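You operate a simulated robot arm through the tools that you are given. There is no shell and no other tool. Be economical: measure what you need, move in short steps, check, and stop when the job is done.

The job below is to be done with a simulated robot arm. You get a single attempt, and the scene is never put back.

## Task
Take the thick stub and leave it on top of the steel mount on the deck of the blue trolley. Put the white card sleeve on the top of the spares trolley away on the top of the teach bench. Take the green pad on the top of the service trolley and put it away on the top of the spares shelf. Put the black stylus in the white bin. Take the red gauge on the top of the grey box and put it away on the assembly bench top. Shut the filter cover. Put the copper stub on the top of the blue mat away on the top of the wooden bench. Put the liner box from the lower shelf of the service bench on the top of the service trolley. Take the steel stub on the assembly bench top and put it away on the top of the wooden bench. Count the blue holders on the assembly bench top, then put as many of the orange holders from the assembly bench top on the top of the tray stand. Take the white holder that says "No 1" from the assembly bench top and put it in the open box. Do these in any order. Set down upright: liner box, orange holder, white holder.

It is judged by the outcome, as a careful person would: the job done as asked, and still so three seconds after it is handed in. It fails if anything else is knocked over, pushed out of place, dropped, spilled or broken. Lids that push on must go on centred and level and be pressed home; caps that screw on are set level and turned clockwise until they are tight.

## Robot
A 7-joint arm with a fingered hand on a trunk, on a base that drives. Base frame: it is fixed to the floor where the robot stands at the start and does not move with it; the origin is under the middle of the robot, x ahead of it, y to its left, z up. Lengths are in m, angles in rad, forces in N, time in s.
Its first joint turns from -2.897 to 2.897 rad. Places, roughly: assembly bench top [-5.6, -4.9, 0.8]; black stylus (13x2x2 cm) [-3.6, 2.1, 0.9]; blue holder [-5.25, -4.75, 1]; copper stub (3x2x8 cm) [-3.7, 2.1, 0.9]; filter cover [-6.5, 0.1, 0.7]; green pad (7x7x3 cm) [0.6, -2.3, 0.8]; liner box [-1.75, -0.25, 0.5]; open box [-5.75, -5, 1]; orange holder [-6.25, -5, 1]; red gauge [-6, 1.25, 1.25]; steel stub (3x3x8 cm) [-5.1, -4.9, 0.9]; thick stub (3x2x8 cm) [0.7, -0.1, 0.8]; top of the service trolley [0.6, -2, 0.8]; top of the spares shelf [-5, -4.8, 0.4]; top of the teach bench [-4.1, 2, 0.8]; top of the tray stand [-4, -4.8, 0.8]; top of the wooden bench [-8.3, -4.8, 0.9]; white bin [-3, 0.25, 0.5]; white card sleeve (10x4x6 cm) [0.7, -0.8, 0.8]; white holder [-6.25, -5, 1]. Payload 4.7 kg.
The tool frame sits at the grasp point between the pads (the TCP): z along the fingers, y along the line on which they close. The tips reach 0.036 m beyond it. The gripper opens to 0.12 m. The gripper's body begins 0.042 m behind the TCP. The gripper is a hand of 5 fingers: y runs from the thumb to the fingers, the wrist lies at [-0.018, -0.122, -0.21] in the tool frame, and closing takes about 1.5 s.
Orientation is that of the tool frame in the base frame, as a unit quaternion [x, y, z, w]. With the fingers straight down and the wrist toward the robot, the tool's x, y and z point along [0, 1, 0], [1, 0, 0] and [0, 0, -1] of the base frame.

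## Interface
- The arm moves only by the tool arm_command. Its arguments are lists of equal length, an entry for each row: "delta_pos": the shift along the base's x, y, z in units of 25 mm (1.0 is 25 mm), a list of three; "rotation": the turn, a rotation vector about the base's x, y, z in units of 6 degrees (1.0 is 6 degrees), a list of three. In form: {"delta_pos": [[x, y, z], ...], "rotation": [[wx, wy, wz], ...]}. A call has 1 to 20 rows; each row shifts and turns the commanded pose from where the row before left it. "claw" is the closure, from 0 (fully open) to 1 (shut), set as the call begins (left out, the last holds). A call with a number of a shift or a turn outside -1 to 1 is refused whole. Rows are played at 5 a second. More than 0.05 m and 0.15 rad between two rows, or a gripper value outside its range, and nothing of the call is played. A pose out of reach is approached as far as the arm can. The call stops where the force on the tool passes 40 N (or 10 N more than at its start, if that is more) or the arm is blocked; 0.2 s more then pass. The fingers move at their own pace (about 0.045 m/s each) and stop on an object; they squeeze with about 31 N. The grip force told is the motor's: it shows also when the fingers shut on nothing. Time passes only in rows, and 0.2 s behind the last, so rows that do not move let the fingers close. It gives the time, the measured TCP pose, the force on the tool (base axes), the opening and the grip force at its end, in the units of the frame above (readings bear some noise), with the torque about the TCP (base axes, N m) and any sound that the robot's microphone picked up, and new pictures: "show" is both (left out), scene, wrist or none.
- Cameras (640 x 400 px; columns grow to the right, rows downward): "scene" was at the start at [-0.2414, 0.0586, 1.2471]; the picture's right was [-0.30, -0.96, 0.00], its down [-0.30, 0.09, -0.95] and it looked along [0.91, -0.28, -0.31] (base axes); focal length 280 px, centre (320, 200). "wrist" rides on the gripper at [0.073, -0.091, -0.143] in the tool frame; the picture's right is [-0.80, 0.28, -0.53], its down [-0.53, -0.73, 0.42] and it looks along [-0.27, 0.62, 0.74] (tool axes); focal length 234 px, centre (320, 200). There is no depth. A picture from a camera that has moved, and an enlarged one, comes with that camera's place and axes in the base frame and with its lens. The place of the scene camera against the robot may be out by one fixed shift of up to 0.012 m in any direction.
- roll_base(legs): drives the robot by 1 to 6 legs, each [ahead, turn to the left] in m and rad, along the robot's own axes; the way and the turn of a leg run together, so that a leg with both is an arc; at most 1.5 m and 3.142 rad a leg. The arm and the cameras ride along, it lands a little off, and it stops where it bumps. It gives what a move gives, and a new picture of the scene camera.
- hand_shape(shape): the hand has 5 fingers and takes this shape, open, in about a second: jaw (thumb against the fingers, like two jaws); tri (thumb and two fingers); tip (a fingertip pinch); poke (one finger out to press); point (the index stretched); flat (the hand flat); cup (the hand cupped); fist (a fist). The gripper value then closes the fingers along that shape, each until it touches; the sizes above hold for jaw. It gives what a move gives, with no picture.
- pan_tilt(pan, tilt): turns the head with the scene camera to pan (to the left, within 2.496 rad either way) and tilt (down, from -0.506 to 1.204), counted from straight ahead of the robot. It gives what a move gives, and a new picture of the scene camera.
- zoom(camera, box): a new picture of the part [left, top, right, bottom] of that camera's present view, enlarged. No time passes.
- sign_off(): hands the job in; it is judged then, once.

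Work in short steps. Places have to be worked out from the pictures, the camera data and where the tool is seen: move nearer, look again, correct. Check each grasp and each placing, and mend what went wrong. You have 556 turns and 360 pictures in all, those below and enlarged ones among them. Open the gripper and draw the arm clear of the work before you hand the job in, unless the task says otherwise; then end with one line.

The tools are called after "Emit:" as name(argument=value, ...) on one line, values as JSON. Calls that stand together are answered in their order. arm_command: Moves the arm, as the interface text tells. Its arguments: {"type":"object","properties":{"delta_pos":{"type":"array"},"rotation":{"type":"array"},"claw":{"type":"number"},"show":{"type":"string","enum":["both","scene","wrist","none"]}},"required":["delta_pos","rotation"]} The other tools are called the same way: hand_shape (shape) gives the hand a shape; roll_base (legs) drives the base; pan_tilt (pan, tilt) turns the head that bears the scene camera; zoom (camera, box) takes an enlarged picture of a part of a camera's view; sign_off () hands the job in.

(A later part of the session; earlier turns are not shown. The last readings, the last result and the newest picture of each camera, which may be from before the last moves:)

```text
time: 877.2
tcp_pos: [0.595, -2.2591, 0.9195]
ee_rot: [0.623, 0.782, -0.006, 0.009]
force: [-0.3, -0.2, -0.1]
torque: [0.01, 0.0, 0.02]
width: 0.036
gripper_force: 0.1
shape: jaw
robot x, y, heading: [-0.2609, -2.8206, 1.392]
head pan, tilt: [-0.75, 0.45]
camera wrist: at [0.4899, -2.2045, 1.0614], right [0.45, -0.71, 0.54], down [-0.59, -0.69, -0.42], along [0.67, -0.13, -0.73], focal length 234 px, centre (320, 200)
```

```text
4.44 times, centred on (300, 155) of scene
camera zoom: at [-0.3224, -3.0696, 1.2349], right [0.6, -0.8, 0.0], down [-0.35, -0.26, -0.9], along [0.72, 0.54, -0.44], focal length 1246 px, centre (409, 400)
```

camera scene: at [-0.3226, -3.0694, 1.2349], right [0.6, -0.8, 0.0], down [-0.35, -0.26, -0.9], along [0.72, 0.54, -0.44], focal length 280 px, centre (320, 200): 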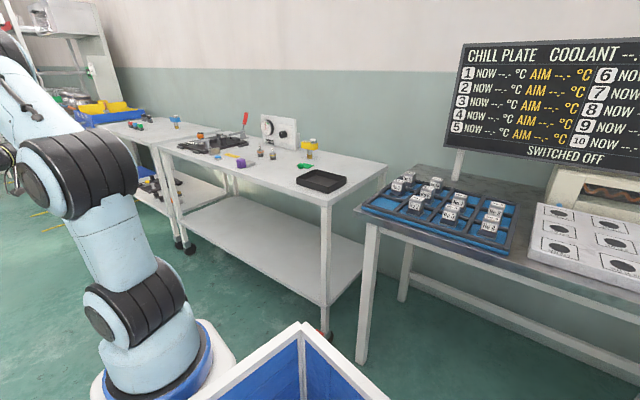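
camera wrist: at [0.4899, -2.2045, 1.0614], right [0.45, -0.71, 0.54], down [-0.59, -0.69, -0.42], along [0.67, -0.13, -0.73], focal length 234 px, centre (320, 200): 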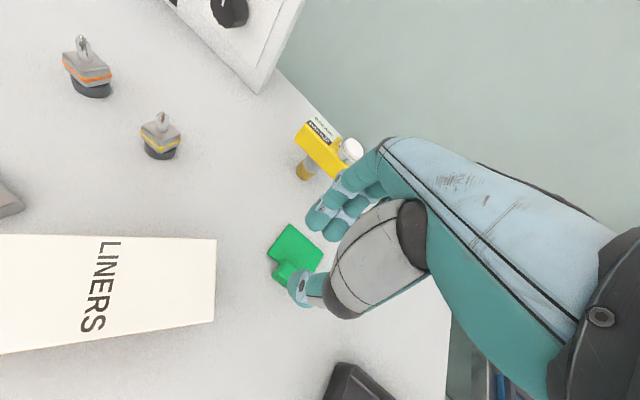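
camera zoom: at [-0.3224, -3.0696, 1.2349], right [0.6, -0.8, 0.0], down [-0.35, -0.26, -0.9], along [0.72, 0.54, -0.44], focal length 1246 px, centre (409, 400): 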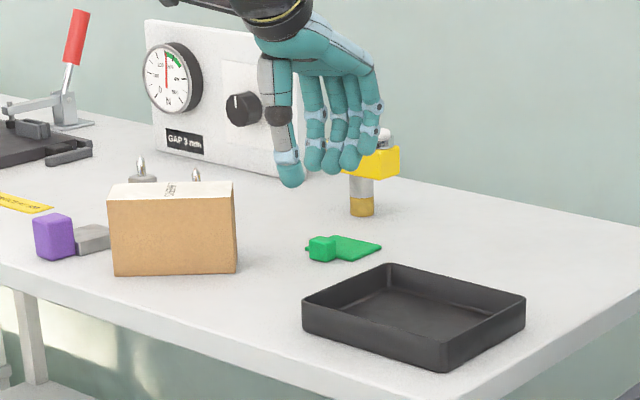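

Aligned. I lower to finger-tip height and close.

Emit:
arm_command(delta_pos=[[0.1, -0.18, -0.9], [0, 0, -0.9], [0, 0, -0.8], [0, 0, -0.45], [0, 0, 0]], rotation=[[0, 0, 0], [0, 0, 0], [0, 0, 0], [0, 0, 0], [0, 0, 0]], show="none")

Emit:
arm_command(delta_pos=[[0, 0, 0], [0, 0, 0], [0, 0, 0], [0, 0, 0], [0, 0, 0]], rotation=[[0, 0, 0], [0, 0, 0], [0, 0, 0], [0, 0, 0], [0, 0, 0]], claw=1, show="none")

Emit:
zoom(camera="scene", box=[240, 110, 360, 200])

```text
time: 878.4
tcp_pos: [0.5997, -2.2635, 0.8416]
ee_rot: [0.623, 0.782, -0.005, 0.009]
force: [-0.4, 0.8, 0.4]
torque: [-0.02, -0.02, -0.01]
width: 0.0362
gripper_force: 0.0
shape: jaw
robot x, y, heading: [-0.2592, -2.8194, 1.392]
head pan, tilt: [-0.75, 0.45]
```

```text
time: 879.6
tcp_pos: [0.6002, -2.2632, 0.8426]
ee_rot: [0.622, 0.783, -0.004, 0.009]
force: [-0.3, 1.8, 4.5]
torque: [0.01, -0.27, 0.15]
width: 0.0153
gripper_force: 31.1
shape: jaw
robot x, y, heading: [-0.2564, -2.8177, 1.394]
head pan, tilt: [-0.75, 0.45]
```

```text
4.44 times, centred on (300, 155) of scene
camera zoom: at [-0.3225, -3.0696, 1.2349], right [0.6, -0.8, 0.0], down [-0.35, -0.26, -0.9], along [0.72, 0.54, -0.44], focal length 1246 px, centre (409, 400)
```

zoom: 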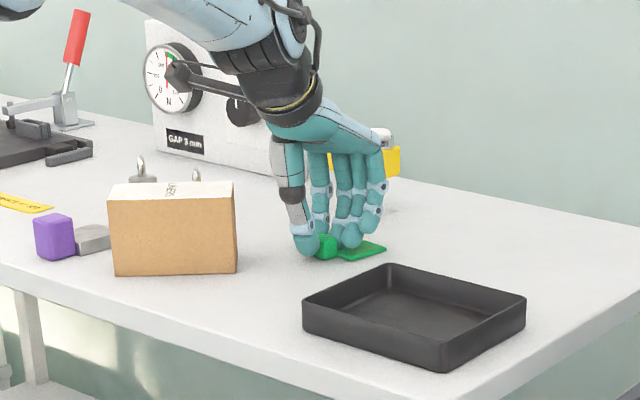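

Grip on the cube. I lift and check.

Emit:
arm_command(delta_pos=[[0, 0, 0.4], [0, 0, 0.6], [0, 0, 1], [0, 0, 1], [0, 0, 1], [0, 0, 1], [0, 0, 0]], rotation=[[0, 0, 0], [0, 0, 0], [0, 0, 0], [0, 0, 0], [0, 0, 0], [0, 0, 0], [0, 0, 0]], show="none")

Emit:
zoom(camera="scene", box=[240, 80, 360, 200])

```text
time: 881.2
tcp_pos: [0.6004, -2.2635, 0.9658]
ee_rot: [0.623, 0.782, -0.005, 0.01]
force: [0.0, 0.1, -0.2]
torque: [0.02, 0.03, -0.01]
width: 0.0143
gripper_force: 30.9
shape: jaw
robot x, y, heading: [-0.2564, -2.8198, 1.395]
head pan, tilt: [-0.75, 0.45]
```

```text
3.33 times, centred on (300, 140) of scene
camera zoom: at [-0.3223, -3.0696, 1.2349], right [0.6, -0.8, 0.0], down [-0.35, -0.26, -0.9], along [0.72, 0.54, -0.44], focal length 934 px, centre (387, 400)
```

zoom: 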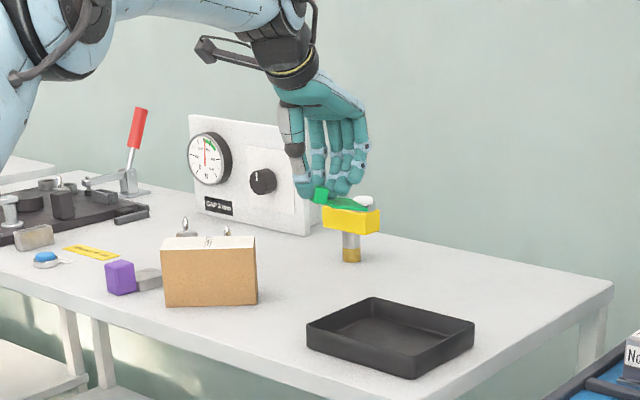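

Pad is held. I raise and retract it, then drive to the assembly bench's lower (spares) shelf.

Emit:
arm_command(delta_pos=[[0, 0, 1], [-0.5, 0, 1], [-1, 0, 1], [-1, 0, 1], [-1, 0, 0.5], [-1, 0, 0], [-1, 0, 0], [-1, 0, 0], [-1, 0, 0], [-1, 0, 0], [-1, 0, 0], [-1, 0, 0], [-1, 0, 0], [-1, 0, 0], [-1, 0, 0], [-1, 0, 0], [-1, 0, 0], [-1, 0, 0], [-1, 0, 0]], rotation=[[0, 0, 0], [0, 0, 0], [0, 0, 0], [0, 0, 0.3], [0, 0, 0.5], [0, 0, 0.5], [0, 0, 0.5], [0, 0, 0.5], [0, 0, 0.5], [0, 0, 0.5], [0, 0, 0.5], [0, 0, 0.5], [0, 0, 0.5], [0, 0, 0.5], [0, 0, 0.5], [0, 0, 0.5], [0, 0, 0.5], [0, 0, 0.5], [0, 0, 0.5]], show="none")

Emit:
roll_base(legs=[[0, 1.95], [1.5, 0], [1.5, 0], [1.5, 0], [0.25, 0], [0, 1.4]])

```text
time: 885.2
tcp_pos: [0.1606, -2.2641, 1.0785]
ee_rot: [0.26, 0.965, -0.001, 0.011]
force: [-0.2, 0.5, -0.5]
torque: [-0.03, 0.0, 0.02]
width: 0.0146
gripper_force: 30.5
shape: jaw
robot x, y, heading: [-0.2584, -2.8169, 1.395]
head pan, tilt: [-0.75, 0.45]
```

```text
time: 916.2
tcp_pos: [-5.2299, -4.4246, 1.0806]
ee_rot: [0.985, -0.173, -0.01, 0.001]
force: [0.3, 0.2, -0.9]
torque: [0.01, -0.05, -0.02]
width: 0.0144
gripper_force: 30.9
shape: jaw
robot x, y, heading: [-4.9182, -3.8039, -1.565]
head pan, tilt: [-0.75, 0.45]
camera scene: at [-4.9021, -3.5342, 1.2349], right [-0.73, 0.68, 0.0], down [0.3, 0.32, -0.9], along [-0.61, -0.66, -0.44], focal length 280 px, centre (320, 200)
```

scene: 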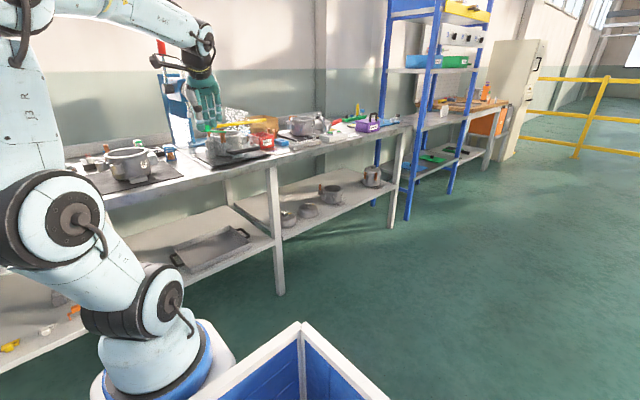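

I lower the hand in front of the bench to view the spares shelf with the wrist camera.

Emit:
arm_command(delta_pos=[[0.4, 0.3, -0.5], [0.4, 0.3, -1], [0.4, 0.3, -1], [0.4, 0.2, -1], [0.4, 0, -1], [0.4, 0, -1], [0.4, 0, -1], [0.4, 0, -1], [0.4, 0, -1], [0.4, 0, -1], [0.4, 0, -1], [0.4, 0, -1], [0.4, 0, -1], [0.4, 0, -1], [0.4, 0, -1], [0.4, 0, -1], [0.4, 0, -1], [0.4, 0, -1], [0, 0, 0]], rotation=[[0, 0, 0.2], [0, 0, 0.2], [0, 0, 0.2], [0, 0, 0.2], [0, 0, 0.2], [0, 0, 0.2], [0, 0, 0.2], [0, 0, 0.2], [0, 0, 0.2], [0, 0, 0.2], [0, 0, 0.2], [0, 0, 0.2], [0, 0, 0.2], [0, 0, 0.2], [0, 0, 0.2], [0, 0, 0.2], [0, 0, 0.2], [0, 0, 0], [0, 0, 0]], show="wrist")

```text
time: 920.2
tcp_pos: [-5.0499, -4.3971, 0.6437]
ee_rot: [1.0, 0.004, -0.011, 0.001]
force: [-0.1, 0.5, -0.4]
torque: [0.02, -0.01, 0.01]
width: 0.0143
gripper_force: 31.0
shape: jaw
robot x, y, heading: [-4.9166, -3.8023, -1.574]
head pan, tilt: [-0.75, 0.45]
camera wrist: at [-4.975, -4.302, 0.7856], right [-0.79, -0.28, 0.54], down [-0.55, 0.73, -0.42], along [-0.28, -0.63, -0.73], focal length 234 px, centre (320, 200)
```

wrist: 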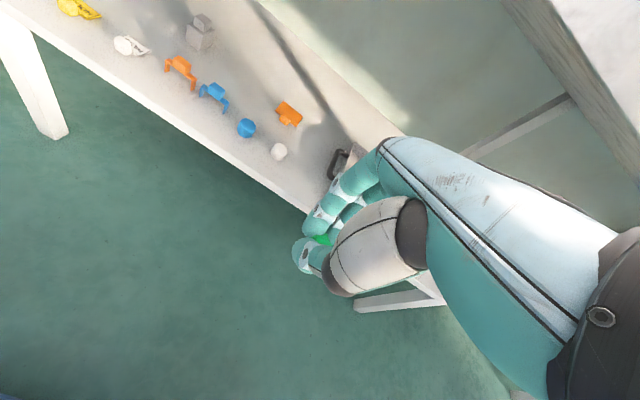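

There's a free spot between the white ball and the tray, around (-5.05,-4.65). I lower to z≈0.52 and move in under the bench front.

Emit:
arm_command(delta_pos=[[0, 0, -1], [0, 0, -1], [0, 0, -1], [0, 0, -1], [0, 0, -1], [0, -1, 0], [0, -1, 0], [0, -1, 0], [0, -1, 0], [0, -1, 0], [0, -1, 0], [0, -1, 0], [0, -1, 0], [0, -0.7, 0], [0, 0, 0]], rotation=[[0, 0, 0], [0, 0, 0], [0, 0, 0], [0, 0, 0], [0, 0, 0], [0, 0, 0], [0, 0, 0], [0, 0, 0], [0, 0, 0], [0, 0, 0], [0, 0, 0], [0, 0, 0], [0, 0, 0], [0, 0, 0], [0, 0, 0]], show="wrist")

```text
time: 923.4
tcp_pos: [-5.0488, -4.615, 0.5176]
ee_rot: [1.0, 0.005, -0.011, 0.001]
force: [0.9, -0.5, -0.5]
torque: [0.02, 0.01, 0.0]
width: 0.0141
gripper_force: 31.5
shape: jaw
robot x, y, heading: [-4.9195, -3.7999, -1.567]
head pan, tilt: [-0.75, 0.45]
camera wrist: at [-4.9741, -4.5217, 0.6592], right [-0.79, -0.28, 0.54], down [-0.55, 0.73, -0.42], along [-0.28, -0.63, -0.73], focal length 234 px, centre (320, 200)
```

wrist: 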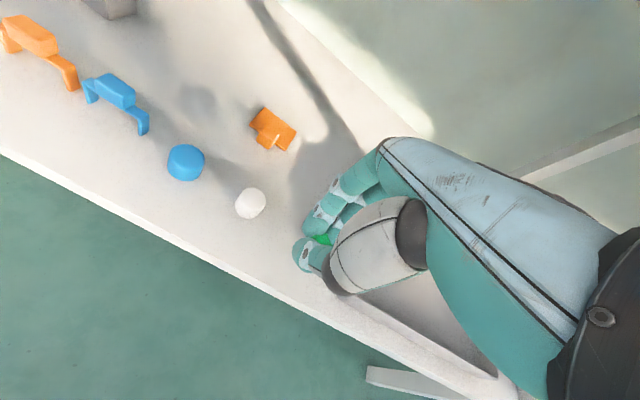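

Clear of the ball. I lower gently to contact.

Emit:
arm_command(delta_pos=[[0, 0, -0.8], [0, 0, -0.7], [0, 0, -0.3], [0, 0, -0.15], [0, 0, -0.15], [0, 0, 0]], rotation=[[0, 0, 0], [0, 0, 0], [0, 0, 0], [0, 0, 0], [0, 0, 0], [0, 0, 0]], show="none")

Emit:
arm_command(delta_pos=[[0, 0, -0.12], [0, 0, -0.12], [0, 0, 0]], rotation=[[0, 0, 0], [0, 0, 0], [0, 0, 0]], show="none")

```text
time: 924.8
tcp_pos: [-5.0496, -4.6153, 0.4641]
ee_rot: [1.0, 0.004, -0.01, 0.002]
force: [-0.3, -0.6, 0.8]
torque: [0.03, -0.05, 0.02]
width: 0.0146
gripper_force: 31.2
shape: jaw
robot x, y, heading: [-4.9143, -3.8032, -1.568]
head pan, tilt: [-0.75, 0.45]
```

```text
time: 925.6
tcp_pos: [-5.0506, -4.6146, 0.4575]
ee_rot: [1.0, 0.004, -0.01, 0.002]
force: [0.3, -0.2, -0.8]
torque: [-0.03, -0.02, 0.02]
width: 0.0142
gripper_force: 31.2
shape: jaw
robot x, y, heading: [-4.9169, -3.8042, -1.566]
head pan, tilt: [-0.75, 0.45]
```

Emit:
arm_command(delta_pos=[[0, 0, -0.12], [0, 0, -0.12], [0, 0, 0]], rotation=[[0, 0, 0], [0, 0, 0], [0, 0, 0]], show="none")

Emit:
arm_command(delta_pos=[[0, 0, -0.12], [0, 0, -0.12], [0, 0, 0]], rotation=[[0, 0, 0], [0, 0, 0], [0, 0, 0]], show="wrist")

```text
time: 926.4
tcp_pos: [-5.0501, -4.6141, 0.4529]
ee_rot: [1.0, 0.004, -0.01, 0.002]
force: [1.4, 1.2, 1.5]
torque: [-0.07, 0.0, -0.02]
width: 0.0142
gripper_force: 30.6
shape: jaw
robot x, y, heading: [-4.9186, -3.8007, -1.568]
head pan, tilt: [-0.75, 0.45]
```

```text
time: 927.2
tcp_pos: [-5.0495, -4.6152, 0.4465]
ee_rot: [1.0, 0.004, -0.011, 0.003]
force: [3.8, 0.1, 5.9]
torque: [-0.21, 0.13, 0.09]
width: 0.0144
gripper_force: 30.6
shape: jaw
robot x, y, heading: [-4.9193, -3.8035, -1.565]
head pan, tilt: [-0.75, 0.45]
camera wrist: at [-4.9741, -4.5206, 0.5884], right [-0.79, -0.28, 0.54], down [-0.55, 0.73, -0.42], along [-0.28, -0.63, -0.73], focal length 234 px, centre (320, 200)
```

wrist: 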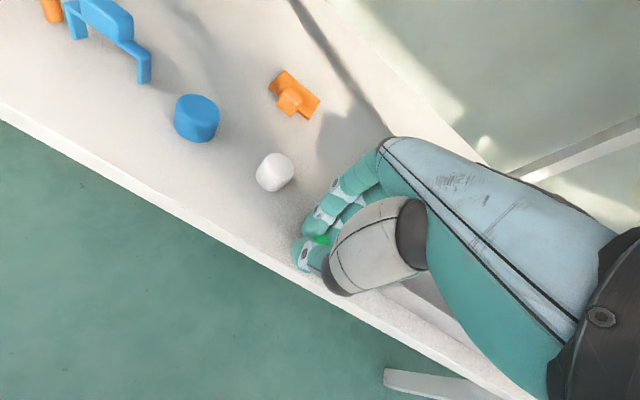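

Pad is touching the shelf. I open slightly, lift, and withdraw.

Emit:
arm_command(delta_pos=[[0, 0, 0], [0, 0, 0], [0, 0, 0]], rotation=[[0, 0, 0], [0, 0, 0], [0, 0, 0]], claw=0.75, show="none")

Emit:
arm_command(delta_pos=[[0, 0, 0.4], [0, 0, 0.6], [0, 0, 0.8], [0, 0, 0.8], [0, 1, 0], [0, 1, 0], [0, 1, 0], [0, 1, 0], [0, 1, 0], [0, 1, 0], [0, 1, 0], [0, 0, 0]], rotation=[[0, 0, 0], [0, 0, 0], [0, 0, 0], [0, 0, 0], [0, 0, 0], [0, 0, 0], [0, 0, 0], [0, 0, 0], [0, 0, 0], [0, 0, 0], [0, 0, 0], [0, 0, 0]], show="wrist")

```text
time: 928.0
tcp_pos: [-5.0496, -4.615, 0.4456]
ee_rot: [1.0, 0.004, -0.01, 0.002]
force: [0.9, -0.6, -0.5]
torque: [-0.01, -0.02, 0.02]
width: 0.0298
gripper_force: 0.1
shape: jaw
robot x, y, heading: [-4.9158, -3.8061, -1.57]
head pan, tilt: [-0.75, 0.45]
```

```text
time: 930.6
tcp_pos: [-5.0508, -4.439, 0.5133]
ee_rot: [1.0, 0.004, -0.011, 0.001]
force: [0.6, 0.8, 0.1]
torque: [0.01, -0.03, -0.01]
width: 0.0297
gripper_force: 0.2
shape: jaw
robot x, y, heading: [-4.914, -3.8059, -1.567]
head pan, tilt: [-0.75, 0.45]
camera wrist: at [-4.9753, -4.3457, 0.6544], right [-0.79, -0.28, 0.54], down [-0.55, 0.73, -0.42], along [-0.28, -0.63, -0.73], focal length 234 px, centre (320, 200)
```

wrist: 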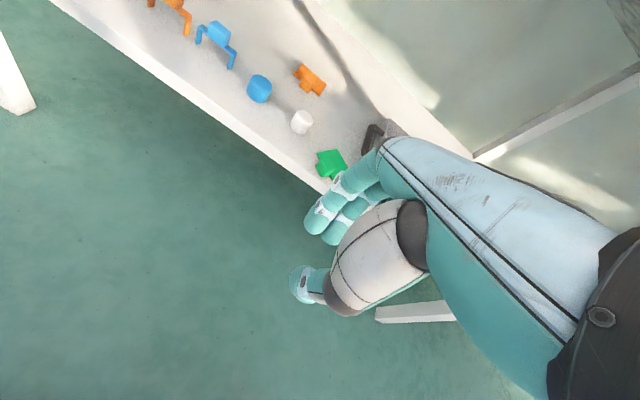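

The green pad is in place on the spares shelf. Last job: the red gauge on the north side. I raise the arm and start the drive.

Emit:
arm_command(delta_pos=[[0, 0.3, 1], [0, 0.3, 1], [0, 0.3, 1], [0, 0, 1], [0, 0, 1], [0, 0, 1], [0, 0, 1], [0, 0, 1], [0, 0, 1], [0, 0, 1], [0, 0, 1], [0, 0, 1], [0, 0, 1], [0, 0, 1], [0, 0, 1], [0, 0, 1], [0, 0, 1], [0, 0, 1], [0, 0, 1], [0, 0, 1]], rotation=[[0, 0, 0], [0, 0, 0], [0, 0, 0], [0, 0, 0], [0, 0, 0], [0, 0, 0], [0, 0, 0], [0, 0, 0], [0, 0, 0], [0, 0, 0], [0, 0, 0], [0, 0, 0], [0, 0, 0], [0, 0, 0], [0, 0, 0], [0, 0, 0], [0, 0, 0], [0, 0, 0], [0, 0, 0], [0, 0, 0]], claw=0.4, show="none")

Emit:
roll_base(legs=[[0, 1.65], [1.5, 0], [1.5, 0], [1.4, 0], [0, 1.5], [1.5, 0]])

```text
time: 934.8
tcp_pos: [-5.0514, -4.4177, 1.0129]
ee_rot: [1.0, 0.004, -0.011, 0.002]
force: [0.6, 0.3, -0.1]
torque: [-0.01, 0.02, 0.04]
width: 0.0715
gripper_force: 0.2
shape: jaw
robot x, y, heading: [-4.9202, -3.8007, -1.569]
head pan, tilt: [-0.75, 0.45]
```

```text
time: 970.3
tcp_pos: [-0.448, -1.1868, 1.0124]
ee_rot: [0.006, 1.0, 0.001, 0.01]
force: [0.4, -0.3, 0.9]
torque: [0.02, -0.02, -0.04]
width: 0.0715
gripper_force: 0.1
shape: jaw
robot x, y, heading: [-0.5931, -1.7985, 1.55]
head pan, tilt: [-0.75, 0.45]
camera scene: at [-0.6184, -2.0555, 1.2349], right [0.72, -0.7, 0.0], down [-0.3, -0.31, -0.9], along [0.63, 0.65, -0.44], focal length 280 px, centre (320, 200)
```

scene: 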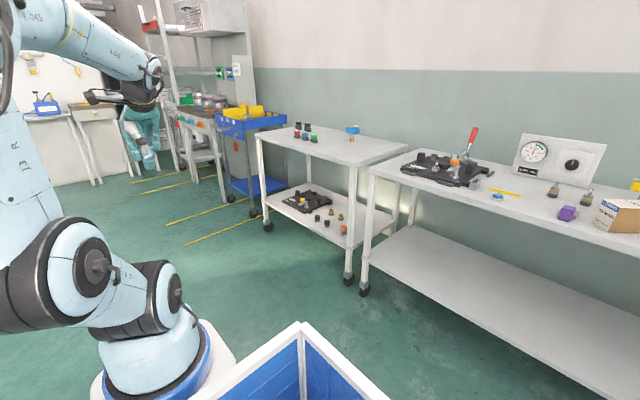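

Continue north, then west along the aisle.

Emit:
roll_base(legs=[[1.5, 0.12], [0.42, 0], [0, 0.31], [1.33, 0], [0, 1.16], [1.5, 0]])

Emit:
pan_tilt(pan=-0.35, tilt=0.35)

```text
time: 996.6
tcp_pos: [-3.3008, 1.393, 1.0119]
ee_rot: [-0.707, 0.708, 0.009, 0.006]
force: [0.0, 0.4, -0.4]
torque: [0.0, 0.02, 0.01]
width: 0.0713
gripper_force: 0.0
shape: jaw
robot x, y, heading: [-2.6884, 1.2574, 3.138]
head pan, tilt: [-0.75, 0.45]
camera scene: at [-2.4244, 1.2429, 1.2349], right [0.69, 0.73, 0.0], down [0.32, -0.3, -0.9], along [-0.66, 0.62, -0.44], focal length 280 px, centre (320, 200)
```

scene: 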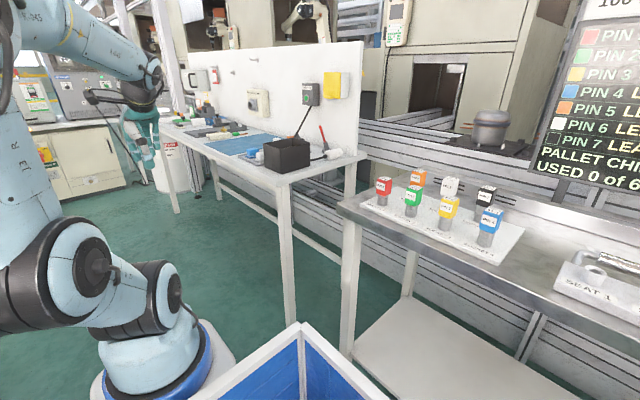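

```text
time: 997.5
tcp_pos: [-3.3007, 1.3942, 1.0125]
ee_rot: [-0.707, 0.707, 0.009, 0.006]
force: [-0.1, 0.7, -0.6]
torque: [-0.01, 0.02, -0.02]
width: 0.0716
gripper_force: 0.1
shape: jaw
robot x, y, heading: [-2.6881, 1.254, 3.139]
head pan, tilt: [-0.351, 0.351]
camera scene: at [-2.4448, 1.2124, 1.2441], right [0.35, 0.94, 0.0], down [0.32, -0.12, -0.94], along [-0.88, 0.33, -0.34], focal length 280 px, centre (320, 200)
```

scene: 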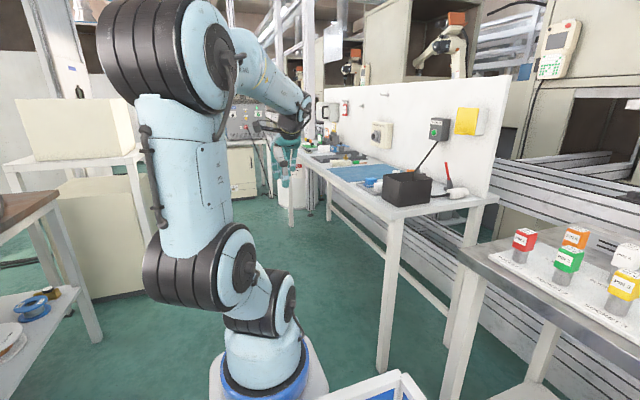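

I raise the hand to 1.3 m and drive up to the grey box.

Emit:
arm_command(delta_pos=[[0.3, 0, 1], [0.3, 0, 1], [0.3, 0, 1], [0.3, 0, 1], [0.3, 0, 1], [0.3, 0, 1], [0.3, 0, 1], [0.3, 0, 1], [0.3, 0, 1], [0.3, 0, 1], [0.3, 0, 1], [0.3, 0, 1]], rotation=[[0, 0, 0], [0, 0, 0], [0, 0, 0], [0, 0, 0], [0, 0, 0], [0, 0, 0], [0, 0, 0], [0, 0, 0], [0, 0, 0], [0, 0, 0], [0, 0, 0], [0, 0, 0]], show="none")

Emit:
roll_base(legs=[[1.5, 0], [0.9, 0]])

Emit:
pan_tilt(pan=0.15, tilt=0.2)

```text
time: 1000.0
tcp_pos: [-3.2096, 1.3949, 1.3121]
ee_rot: [-0.707, 0.707, 0.009, 0.006]
force: [0.5, 0.1, 0.3]
torque: [-0.03, -0.02, -0.03]
width: 0.0714
gripper_force: 0.1
shape: jaw
robot x, y, heading: [-2.6873, 1.2555, 3.136]
head pan, tilt: [-0.351, 0.351]
```

```text
time: 1011.8
tcp_pos: [-5.602, 1.3979, 1.3114]
ee_rot: [0.709, -0.705, -0.009, -0.006]
force: [0.0, 0.0, -0.3]
torque: [-0.01, 0.02, 0.03]
width: 0.0715
gripper_force: 0.1
shape: jaw
robot x, y, heading: [-5.0793, 1.2594, -3.138]
head pan, tilt: [-0.351, 0.351]
camera scene: at [-4.8357, 1.2213, 1.2441], right [0.34, 0.94, 0.0], down [0.32, -0.12, -0.94], along [-0.88, 0.32, -0.34], focal length 280 px, centre (320, 200)
```

scene: 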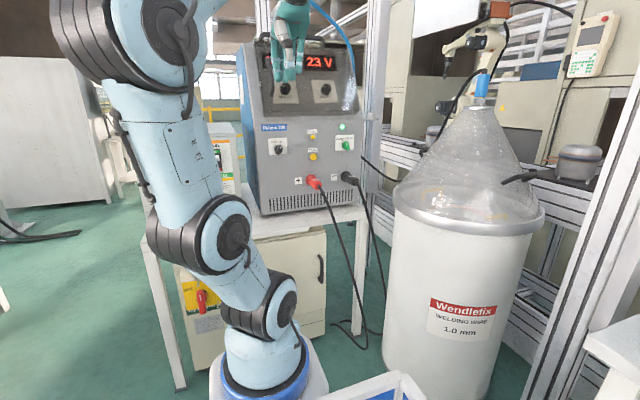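

```text
time: 1012.7
tcp_pos: [-5.6017, 1.3986, 1.3127]
ee_rot: [0.709, -0.705, -0.008, -0.006]
force: [-0.4, 1.0, -0.1]
torque: [-0.01, 0.04, 0.01]
width: 0.0716
gripper_force: 0.0
shape: jaw
robot x, y, heading: [-5.0751, 1.2621, -3.143]
head pan, tilt: [0.15, 0.201]
camera scene: at [-4.8403, 1.1754, 1.2581], right [-0.15, 0.99, 0.0], down [0.2, 0.03, -0.98], along [-0.97, -0.15, -0.2], focal length 280 px, centre (320, 200)
```

scene: 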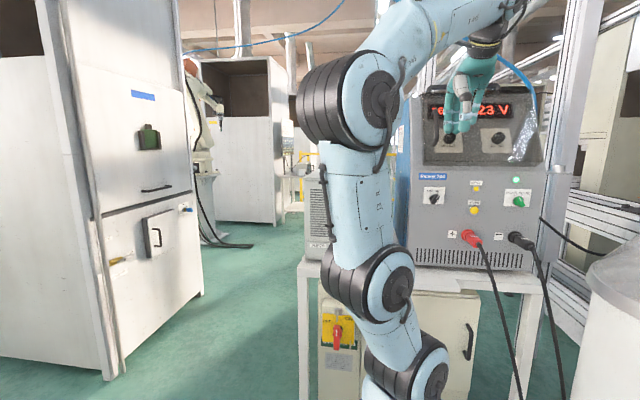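

The grey box with the gauge is left of the welder, hidden by my arm. I shift the hand left and use the wrist camera.

Emit:
arm_command(delta_pos=[[0, -1, 0.2], [0, -1, 0.2], [0, -1, 0.2], [0, -1, 0.2], [0, -1, 0.2], [0, -1, 0], [0, -1, 0], [0, -1, 0], [0, -1, 0], [0, -1, 0], [0, -1, 0], [0, -1, 0], [0, 0, 0]], rotation=[[0, 0, 0], [0, 0, 0], [0, 0, 0], [0, 0, 0], [0, 0, 0], [0, 0, 0], [0, 0, 0], [0, 0, 0], [0, 0, 0], [0, 0, 0], [0, 0, 0], [0, 0, 0], [0, 0, 0]], show="both")

```text
time: 1015.5
tcp_pos: [-5.6009, 1.099, 1.3365]
ee_rot: [0.709, -0.705, -0.009, -0.005]
force: [0.5, 0.4, -0.2]
torque: [0.01, 0.01, -0.01]
width: 0.0715
gripper_force: 0.0
shape: jaw
robot x, y, heading: [-5.0771, 1.2641, -3.141]
head pan, tilt: [0.15, 0.201]
camera scene: at [-4.8403, 1.1754, 1.2581], right [-0.15, 0.99, 0.0], down [0.2, 0.03, -0.98], along [-0.97, -0.15, -0.2], focal length 280 px, centre (320, 200)
camera wrist: at [-5.5088, 1.0248, 1.4787], right [-0.28, 0.79, 0.54], down [0.73, 0.54, -0.42], along [-0.62, 0.28, -0.73], focal length 234 px, centre (320, 200)
```

scene: 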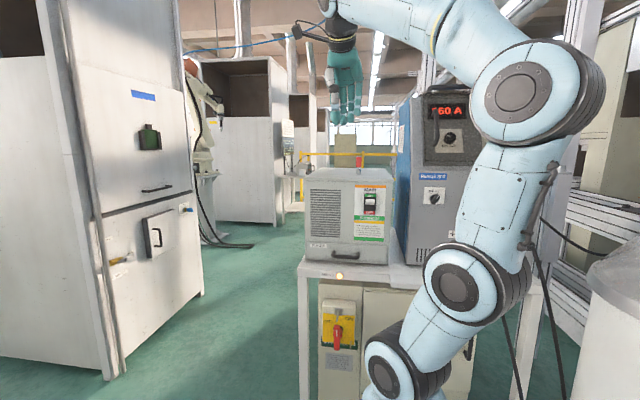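
wrist: 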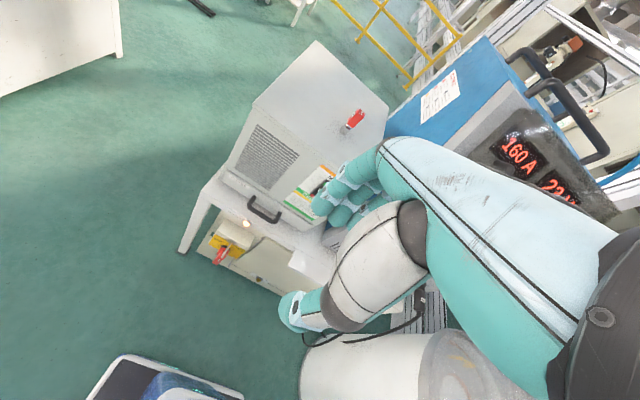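

Gauge found near (-6.08,1.155,1.14–1.19). I zoom to see its shape.

Emit:
zoom(camera="scene", box=[330, 140, 400, 185])

Emit:
zoom(camera="wrist", box=[320, 90, 390, 150])

```text
8.89 times, centred on (365, 162) of scene
camera zoom: at [-4.8403, 1.1754, 1.2581], right [-0.15, 0.99, 0.0], down [0.2, 0.03, -0.98], along [-0.97, -0.15, -0.2], focal length 2492 px, centre (-80, 533)
```

zoom: 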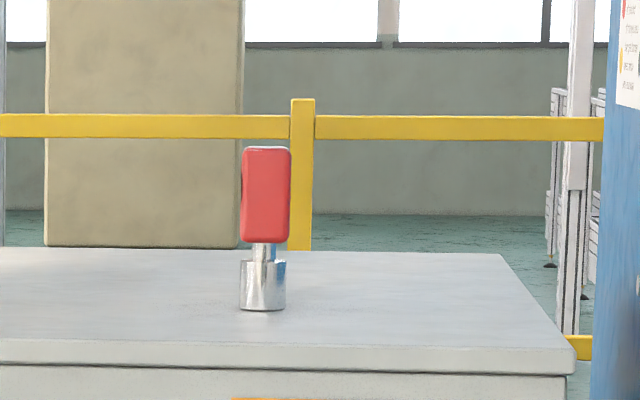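

```text
6.67 times, centred on (355, 120) of wrist
camera zoom: at [-5.5088, 1.0248, 1.4787], right [-0.28, 0.79, 0.54], down [0.73, 0.54, -0.42], along [-0.62, 0.28, -0.73], focal length 1561 px, centre (87, 733)
```

zoom: 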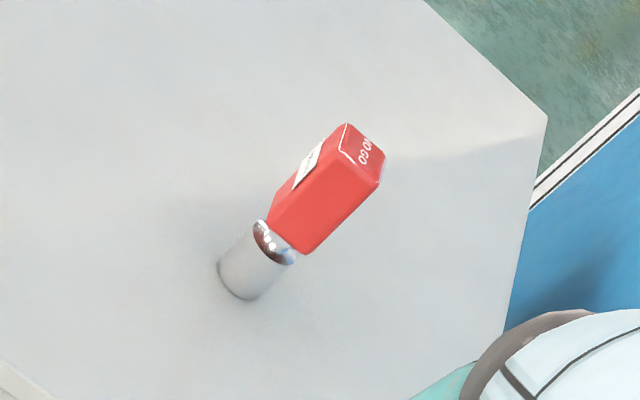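

It's a red block on a steel post, base (-6.076,1.158), top z≈1.195. I move above it and lower partway.

Emit:
arm_command(delta_pos=[[-1, 0.12, 0], [-1, 0.12, 0], [-1, 0.12, 0], [-1, 0.12, 0], [-1, 0.12, 0], [-1, 0.12, 0], [-1, 0.12, 0], [-1, 0.12, 0], [-1, 0.12, 0], [-1, 0.12, 0], [-1, 0.12, 0], [-1, 0.12, 0], [-1, 0.12, 0], [-1, 0.12, 0], [-1, 0.12, 0], [-1, 0.12, 0], [-1, 0.12, 0], [-1, 0.12, 0], [-1, 0.2, 0], [0, 0, 0]], rotation=[[0, 0, 0], [0, 0, 0], [0, 0, 0], [0, 0, 0], [0, 0, 0], [0, 0, 0], [0, 0, 0], [0, 0, 0], [0, 0, 0], [0, 0, 0], [0, 0, 0], [0, 0, 0], [0, 0, 0], [0, 0, 0], [0, 0, 0], [0, 0, 0], [0, 0, 0], [0, 0, 0], [0, 0, 0], [0, 0, 0]], show="none")

Emit:
arm_command(delta_pos=[[0, 0, -0.8], [0, 0, -0.8], [0, 0, -0.8], [0, 0, 0]], rotation=[[0, 0, 0], [0, 0, 0], [0, 0, 0], [0, 0, 0]], show="wrist")

```text
time: 1019.7
tcp_pos: [-6.0584, 1.1589, 1.3218]
ee_rot: [0.709, -0.705, -0.008, -0.006]
force: [-0.5, -0.4, -1.2]
torque: [0.03, -0.07, -0.01]
width: 0.0716
gripper_force: 0.0
shape: jaw
out of reach, approached as far as the arm can: row 18, 19
robot x, y, heading: [-5.078, 1.263, -3.142]
head pan, tilt: [0.15, 0.201]
```

```text
time: 1020.7
tcp_pos: [-6.0562, 1.1571, 1.2645]
ee_rot: [0.709, -0.705, -0.009, -0.006]
force: [-0.4, -0.2, -0.6]
torque: [0.0, -0.01, 0.0]
width: 0.0718
gripper_force: 0.1
shape: jaw
robot x, y, heading: [-5.0783, 1.2628, -3.144]
head pan, tilt: [0.15, 0.201]
camera wrist: at [-5.9636, 1.084, 1.4056], right [-0.28, 0.79, 0.54], down [0.73, 0.55, -0.42], along [-0.63, 0.28, -0.73], focal length 234 px, centre (320, 200)
```

wrist: 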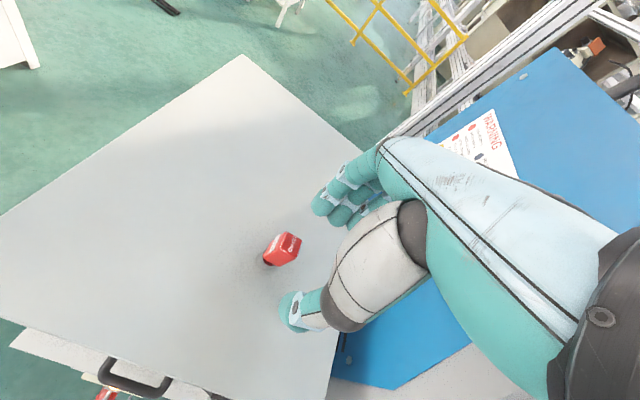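

Gauge top at (-6.076,1.152). I correct and lower to grip the red block.

Emit:
arm_command(delta_pos=[[-0.8, -0.15, -0.4], [0, 0, -0.9], [0, 0, -0.9], [0, 0, -0.9], [0, 0, -0.7], [0, 0, 0]], rotation=[[0, 0, 0], [0, 0, 0], [0, 0, 0], [0, 0, 0], [0, 0, 0], [0, 0, 0]], show="wrist")

Emit:
arm_command(delta_pos=[[0, 0, 0], [0, 0, 0], [0, 0, 0], [0, 0, 0], [0, 0, 0], [0, 0, 0]], rotation=[[0, 0, 0], [0, 0, 0], [0, 0, 0], [0, 0, 0], [0, 0, 0], [0, 0, 0]], claw=1, show="wrist")

```text
time: 1022.1
tcp_pos: [-6.0767, 1.155, 1.1707]
ee_rot: [0.709, -0.705, -0.008, -0.006]
force: [-0.2, 0.4, -0.2]
torque: [0.0, -0.01, -0.02]
width: 0.0719
gripper_force: 0.0
shape: jaw
robot x, y, heading: [-5.0762, 1.2598, -3.142]
head pan, tilt: [0.15, 0.201]
camera wrist: at [-5.9835, 1.0814, 1.3118], right [-0.28, 0.79, 0.54], down [0.73, 0.55, -0.42], along [-0.62, 0.28, -0.73], focal length 234 px, centre (320, 200)
```

wrist: 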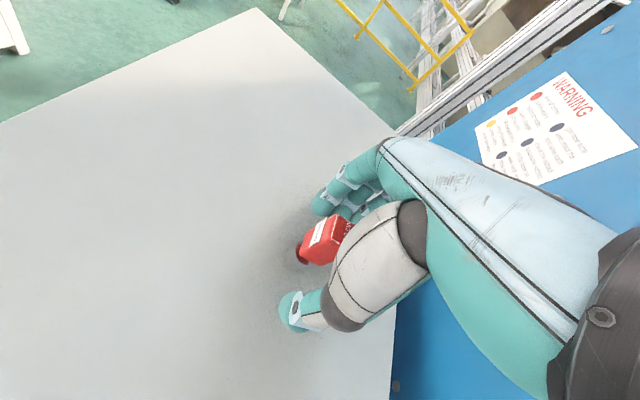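

```text
time: 1023.5
tcp_pos: [-6.0767, 1.1538, 1.1701]
ee_rot: [0.709, -0.705, -0.009, -0.006]
force: [-0.2, 0.6, 0.7]
torque: [0.03, 0.02, 0.04]
width: 0.0105
gripper_force: 31.4
shape: jaw
robot x, y, heading: [-5.0775, 1.2619, -3.136]
head pan, tilt: [0.15, 0.201]
camera wrist: at [-5.9835, 1.0815, 1.312], right [-0.28, 0.79, 0.54], down [0.73, 0.55, -0.42], along [-0.62, 0.28, -0.73], focal length 234 px, centre (320, 200)
```

wrist: 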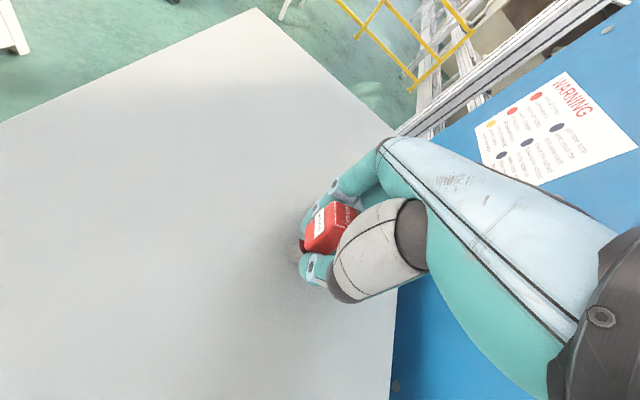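

Gripped. I lift and pull the gauge back in front of me.

Emit:
arm_command(delta_pos=[[0, 0, 0.5], [0, 0, 1], [0, 0, 1], [0, 0, 1], [1, 0, 0], [1, 0, 0], [1, 0, 0], [1, 0, 0], [1, 0, 0], [1, 0, 0], [1, 0, 0], [1, 0, 0], [1, 0, -0.5], [1, 0, -0.5], [1, 0, -0.5], [1, 0, -0.5], [1, 0, -0.5], [1, 0, -0.5], [1, 0, -0.5], [1, 0, -0.5]], rotation=[[0, 0, 0], [0, 0, 0], [0, 0, 0], [0, 0, 0], [0, 0, 0], [0, 0, 0], [0, 0, 0], [0, 0, 0], [0, 0, 0], [0, 0, 0], [0, 0, 0], [0, 0, 0], [0, 0, 0], [0, 0, 0], [0, 0, 0], [0, 0, 0], [0, 0, 0], [0, 0, 0], [0, 0, 0], [0, 0, 0]], show="wrist")

```text
time: 1027.7
tcp_pos: [-5.6788, 1.154, 1.1539]
ee_rot: [0.709, -0.705, -0.008, -0.006]
force: [-0.2, -0.1, -0.7]
torque: [-0.02, -0.05, 0.03]
width: 0.0103
gripper_force: 31.2
shape: jaw
robot x, y, heading: [-5.0762, 1.2622, -3.143]
head pan, tilt: [0.15, 0.201]
camera wrist: at [-5.5856, 1.0801, 1.2961], right [-0.28, 0.79, 0.54], down [0.73, 0.55, -0.42], along [-0.62, 0.28, -0.73], focal length 234 px, centre (320, 200)
```

wrist: 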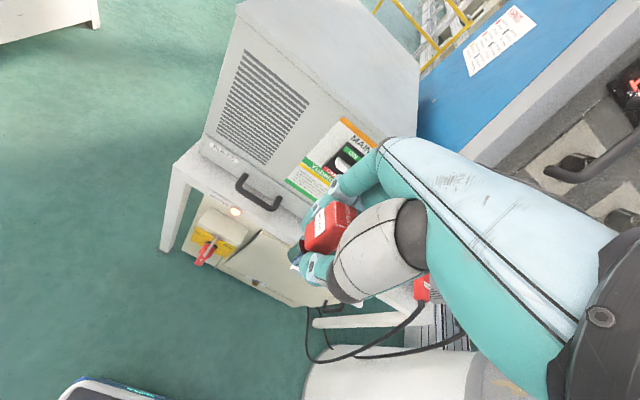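

Gauge held. I reverse back along the aisle and south.

Emit:
roll_base(legs=[[-1.5, 0], [-1.5, 0], [-0.75, 0], [0, -1.17], [-1.5, 0]])

Emit:
roll_base(legs=[[0, -0.28], [-1.5, 0], [-1.45, 0], [0, 1.55]])

```text
time: 1056.0
tcp_pos: [-1.0761, 0.3601, 1.1561]
ee_rot: [-0.182, 0.983, 0.004, 0.01]
force: [-0.4, -0.1, -1.0]
torque: [-0.01, 0.01, 0.02]
width: 0.0101
gripper_force: 31.6
shape: jaw
robot x, y, heading: [-0.7645, -0.1622, 1.932]
head pan, tilt: [0.15, 0.201]
camera scene: at [-0.7672, -0.4123, 1.2581], right [0.87, 0.49, 0.0], down [0.1, -0.17, -0.98], along [-0.48, 0.85, -0.2], focal length 280 px, centre (320, 200)
```

scene: 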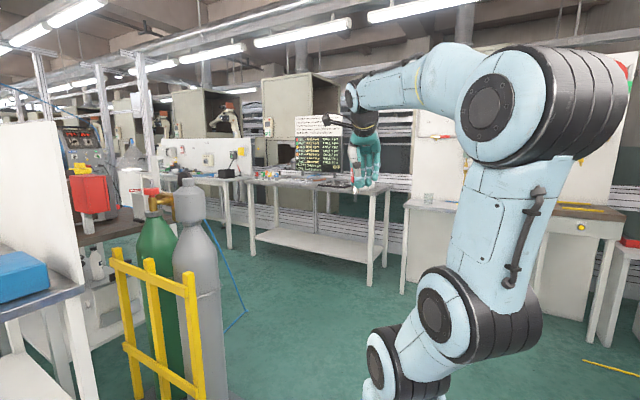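

```text
time: 1074.8
tcp_pos: [-1.0862, -3.2264, 1.1548]
ee_rot: [0.735, -0.678, -0.009, -0.006]
force: [0.1, -0.1, -1.1]
torque: [-0.01, -0.01, 0.0]
width: 0.0102
gripper_force: 31.6
shape: jaw
robot x, y, heading: [-0.496, -3.0725, -3.065]
head pan, tilt: [0.15, 0.201]
camera scene: at [-0.2519, -3.14, 1.2581], right [-0.23, 0.97, 0.0], down [0.19, 0.04, -0.98], along [-0.95, -0.22, -0.2], focal length 280 px, centre (320, 200)
```

scene: 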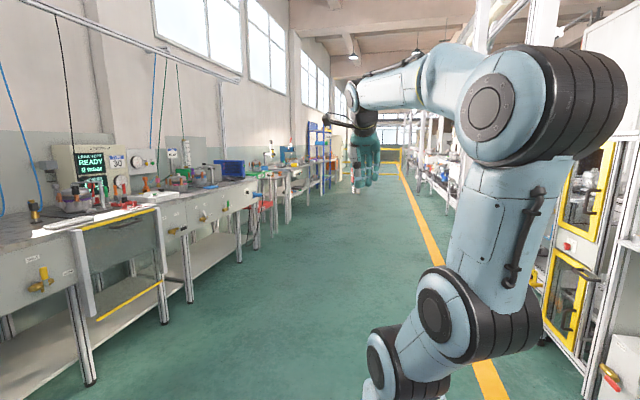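

Clear aisle; drive west to the assembly bench.

Emit:
roll_base(legs=[[1.5, 0.02], [1.5, 0], [1.5, 0], [1.17, 0], [0, 1.47]])

```text
time: 1105.2
tcp_pos: [-6.0527, -4.1992, 1.1549]
ee_rot: [1.0, -0.028, -0.01, 0.002]
force: [0.4, -1.1, -0.5]
torque: [-0.01, 0.01, 0.04]
width: 0.0103
gripper_force: 30.9
shape: jaw
robot x, y, heading: [-6.1269, -3.5913, -1.63]
head pan, tilt: [0.15, 0.201]
camera scene: at [-6.0165, -3.3554, 1.2581], right [-1.0, -0.09, 0.0], down [-0.02, 0.2, -0.98], along [0.09, -0.98, -0.2], focal length 280 px, centre (320, 200)
```

scene: 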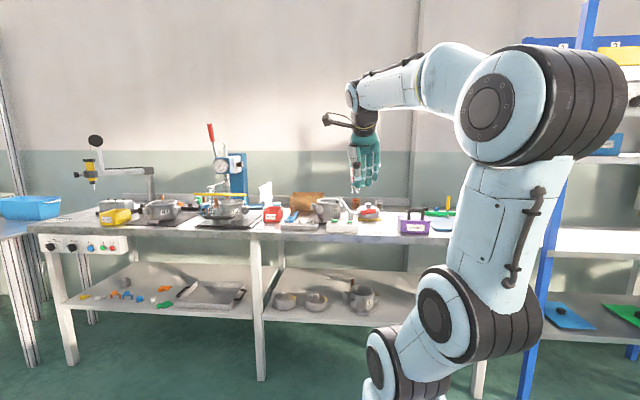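

I move forward and bring the gauge over the clear spot where No 5 stood, (-6.33,-4.92).

Emit:
roll_base(legs=[[0.35, 0.05]])

Emit:
arm_command(delta_pos=[[-0.7, -1, 0], [-0.7, -1, 0], [-0.7, -1, 0], [-0.7, -1, 0], [-0.7, -1, 0], [-0.7, -1, 0], [-0.7, -1, 0], [-0.7, -1, 0], [-0.7, -1, 0], [-0.7, -1, 0], [-0.7, -1, 0], [-0.7, -1, 0], [-0.7, -1, 0], [-0.7, -1, 0], [0, -0.7, -0.5], [0, 0, -1], [0, 0, -1], [0, 0, -1], [0, 0, 0]], rotation=[[0, 0, 0], [0, 0, 0], [0, 0, 0], [0, 0, 0], [0, 0, 0], [0, 0, 0], [0, 0, 0], [0, 0, 0], [0, 0, 0], [0, 0, 0], [0, 0, 0], [0, 0, 0], [0, 0, 0], [0, 0, 0], [0, 0, 0], [0, 0, 0], [0, 0, 0], [0, 0, 0], [0, 0, 0]], show="wrist")

```text
time: 1107.5
tcp_pos: [-6.0374, -4.5514, 1.1541]
ee_rot: [1.0, -0.004, -0.011, 0.002]
force: [0.2, 0.7, -0.5]
torque: [-0.01, 0.0, -0.01]
width: 0.0102
gripper_force: 31.1
shape: jaw
robot x, y, heading: [-6.1348, -3.9482, -1.584]
head pan, tilt: [0.15, 0.201]
camera scene: at [-6.0417, -3.7053, 1.2581], right [-0.99, -0.14, 0.0], down [-0.03, 0.2, -0.98], along [0.13, -0.97, -0.2], focal length 280 px, centre (320, 200)
```

scene: 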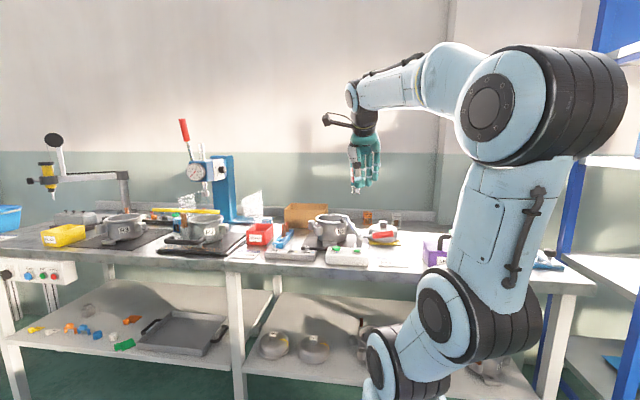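

```text
time: 1111.5
tcp_pos: [-6.2839, -4.9189, 1.0667]
ee_rot: [1.0, -0.005, -0.011, 0.002]
force: [0.9, 0.1, 0.0]
torque: [-0.02, 0.02, 0.01]
width: 0.01
gripper_force: 31.1
shape: jaw
robot x, y, heading: [-6.1355, -3.948, -1.587]
head pan, tilt: [0.15, 0.201]
camera wrist: at [-6.2064, -4.8259, 1.2086], right [-0.79, -0.27, 0.54], down [-0.53, 0.74, -0.42], along [-0.29, -0.62, -0.73], focal length 234 px, centre (320, 200)
```

wrist: 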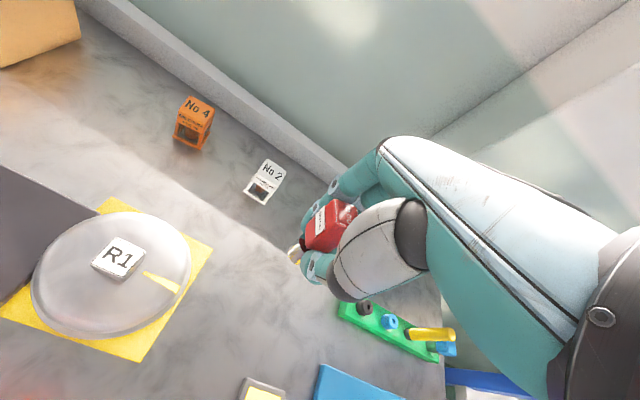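

The spot is clear; I shift 3 cm west and descend to near contact.

Emit:
arm_command(delta_pos=[[-0.6, 0, -0.8], [-0.6, 0, -1], [0, 0, -1], [0, 0, -1], [0, 0, -1], [0, 0, -0.8], [0, 0, -0.2], [0, 0, -0.15], [0, 0, 0]], rotation=[[0, 0, 0], [0, 0, 0], [0, 0, 0], [0, 0, 0], [0, 0, 0], [0, 0, 0], [0, 0, 0], [0, 0, 0], [0, 0, 0]], show="none")

Emit:
arm_command(delta_pos=[[0, 0, -0.12], [0, 0, -0.12], [0, 0, 0]], rotation=[[0, 0, 0], [0, 0, 0], [0, 0, 0]], show="none")

```text
time: 1113.5
tcp_pos: [-6.3115, -4.9177, 0.9185]
ee_rot: [1.0, -0.004, -0.011, 0.002]
force: [-0.2, -0.4, -0.6]
torque: [0.03, -0.04, 0.04]
width: 0.0101
gripper_force: 31.3
shape: jaw
robot x, y, heading: [-6.1374, -3.9469, -1.584]
head pan, tilt: [0.15, 0.201]
```

```text
time: 1114.3
tcp_pos: [-6.3111, -4.9178, 0.9136]
ee_rot: [1.0, -0.005, -0.011, 0.001]
force: [0.3, 0.6, -0.2]
torque: [-0.02, 0.03, -0.01]
width: 0.0101
gripper_force: 30.9
shape: jaw
robot x, y, heading: [-6.138, -3.9504, -1.588]
head pan, tilt: [0.15, 0.201]
```

Emit:
arm_command(delta_pos=[[0, 0, -0.12], [0, 0, -0.12], [0, 0, -0.1], [0, 0, 0]], rotation=[[0, 0, 0], [0, 0, 0], [0, 0, 0], [0, 0, 0]], show="none")

Emit:
arm_command(delta_pos=[[0, 0, -0.1], [0, 0, -0.1], [0, 0, 0]], rotation=[[0, 0, 0], [0, 0, 0], [0, 0, 0]], show="wrist")

```text
time: 1115.3
tcp_pos: [-6.3115, -4.9183, 0.9044]
ee_rot: [1.0, -0.004, -0.01, 0.003]
force: [-0.4, 0.9, 5.8]
torque: [-0.06, -0.01, 0.0]
width: 0.0101
gripper_force: 31.5
shape: jaw
robot x, y, heading: [-6.1378, -3.9492, -1.585]
head pan, tilt: [0.15, 0.201]
```

```text
time: 1116.1
tcp_pos: [-6.3122, -4.9176, 0.904]
ee_rot: [1.0, -0.005, -0.012, 0.005]
force: [-1.8, 2.1, 31.7]
torque: [-0.37, -0.04, -0.01]
width: 0.0109
gripper_force: 30.4
shape: jaw
robot x, y, heading: [-6.1411, -3.9485, -1.582]
head pan, tilt: [0.15, 0.201]
camera wrist: at [-6.2351, -4.824, 1.0445], right [-0.79, -0.27, 0.55], down [-0.53, 0.73, -0.42], along [-0.29, -0.63, -0.72], focal length 234 px, centre (320, 200)
```

wrist: 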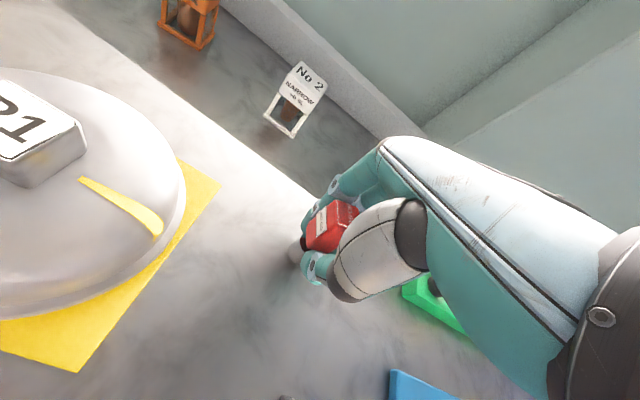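

Contact at the bench on a clear patch. I ease up a hair, open, and raise.

Emit:
arm_command(delta_pos=[[0, 0, 0.04], [0, 0, 0], [0, 0, 0], [0, 0, 0], [0, 0, 0], [0, 0, 0]], rotation=[[0, 0, 0], [0, 0, 0], [0, 0, 0], [0, 0, 0], [0, 0, 0], [0, 0, 0]], claw=0.5, show="none")

Emit:
arm_command(delta_pos=[[0, 0, 0.5], [0, 0, 1], [0, 0, 1], [0, 0, 1], [0, 0, 1], [0, 0, 1], [0, 0, 1], [0, 0, 1], [0, 1, 1], [0, 1, 0], [0, 1, 0], [0, 1, 0], [0, 1, 0]], rotation=[[0, 0, 0], [0, 0, 0], [0, 0, 0], [0, 0, 0], [0, 0, 0], [0, 0, 0], [0, 0, 0], [0, 0, 0], [0, 0, 0], [0, 0, 0], [0, 0, 0], [0, 0, 0], [0, 0, 0]], show="wrist")

```text
time: 1117.5
tcp_pos: [-6.3111, -4.9171, 0.8998]
ee_rot: [1.0, -0.004, -0.011, 0.002]
force: [-0.3, -0.9, 0.0]
torque: [0.01, 0.0, 0.02]
width: 0.0597
gripper_force: 0.0
shape: jaw
robot x, y, heading: [-6.1392, -3.9478, -1.581]
head pan, tilt: [0.15, 0.201]
```

```text
time: 1120.3
tcp_pos: [-6.3124, -4.7944, 1.1112]
ee_rot: [1.0, -0.004, -0.01, 0.001]
force: [0.2, -0.1, -0.2]
torque: [0.02, -0.03, 0.0]
width: 0.0597
gripper_force: 0.0
shape: jaw
robot x, y, heading: [-6.1351, -3.9488, -1.586]
head pan, tilt: [0.15, 0.201]
camera wrist: at [-6.2356, -4.702, 1.2522], right [-0.8, -0.27, 0.54], down [-0.53, 0.74, -0.42], along [-0.29, -0.62, -0.73], focal length 234 px, centre (320, 200)
```

wrist: 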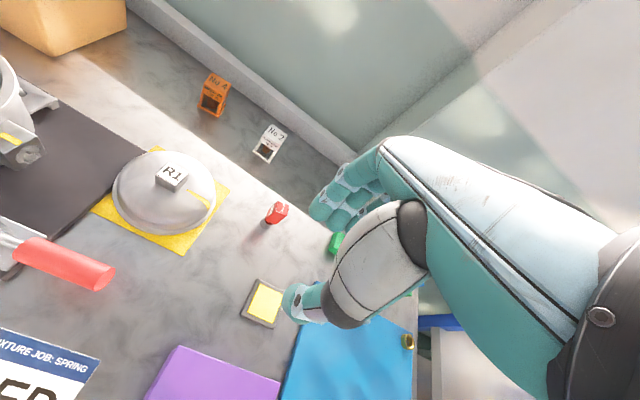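

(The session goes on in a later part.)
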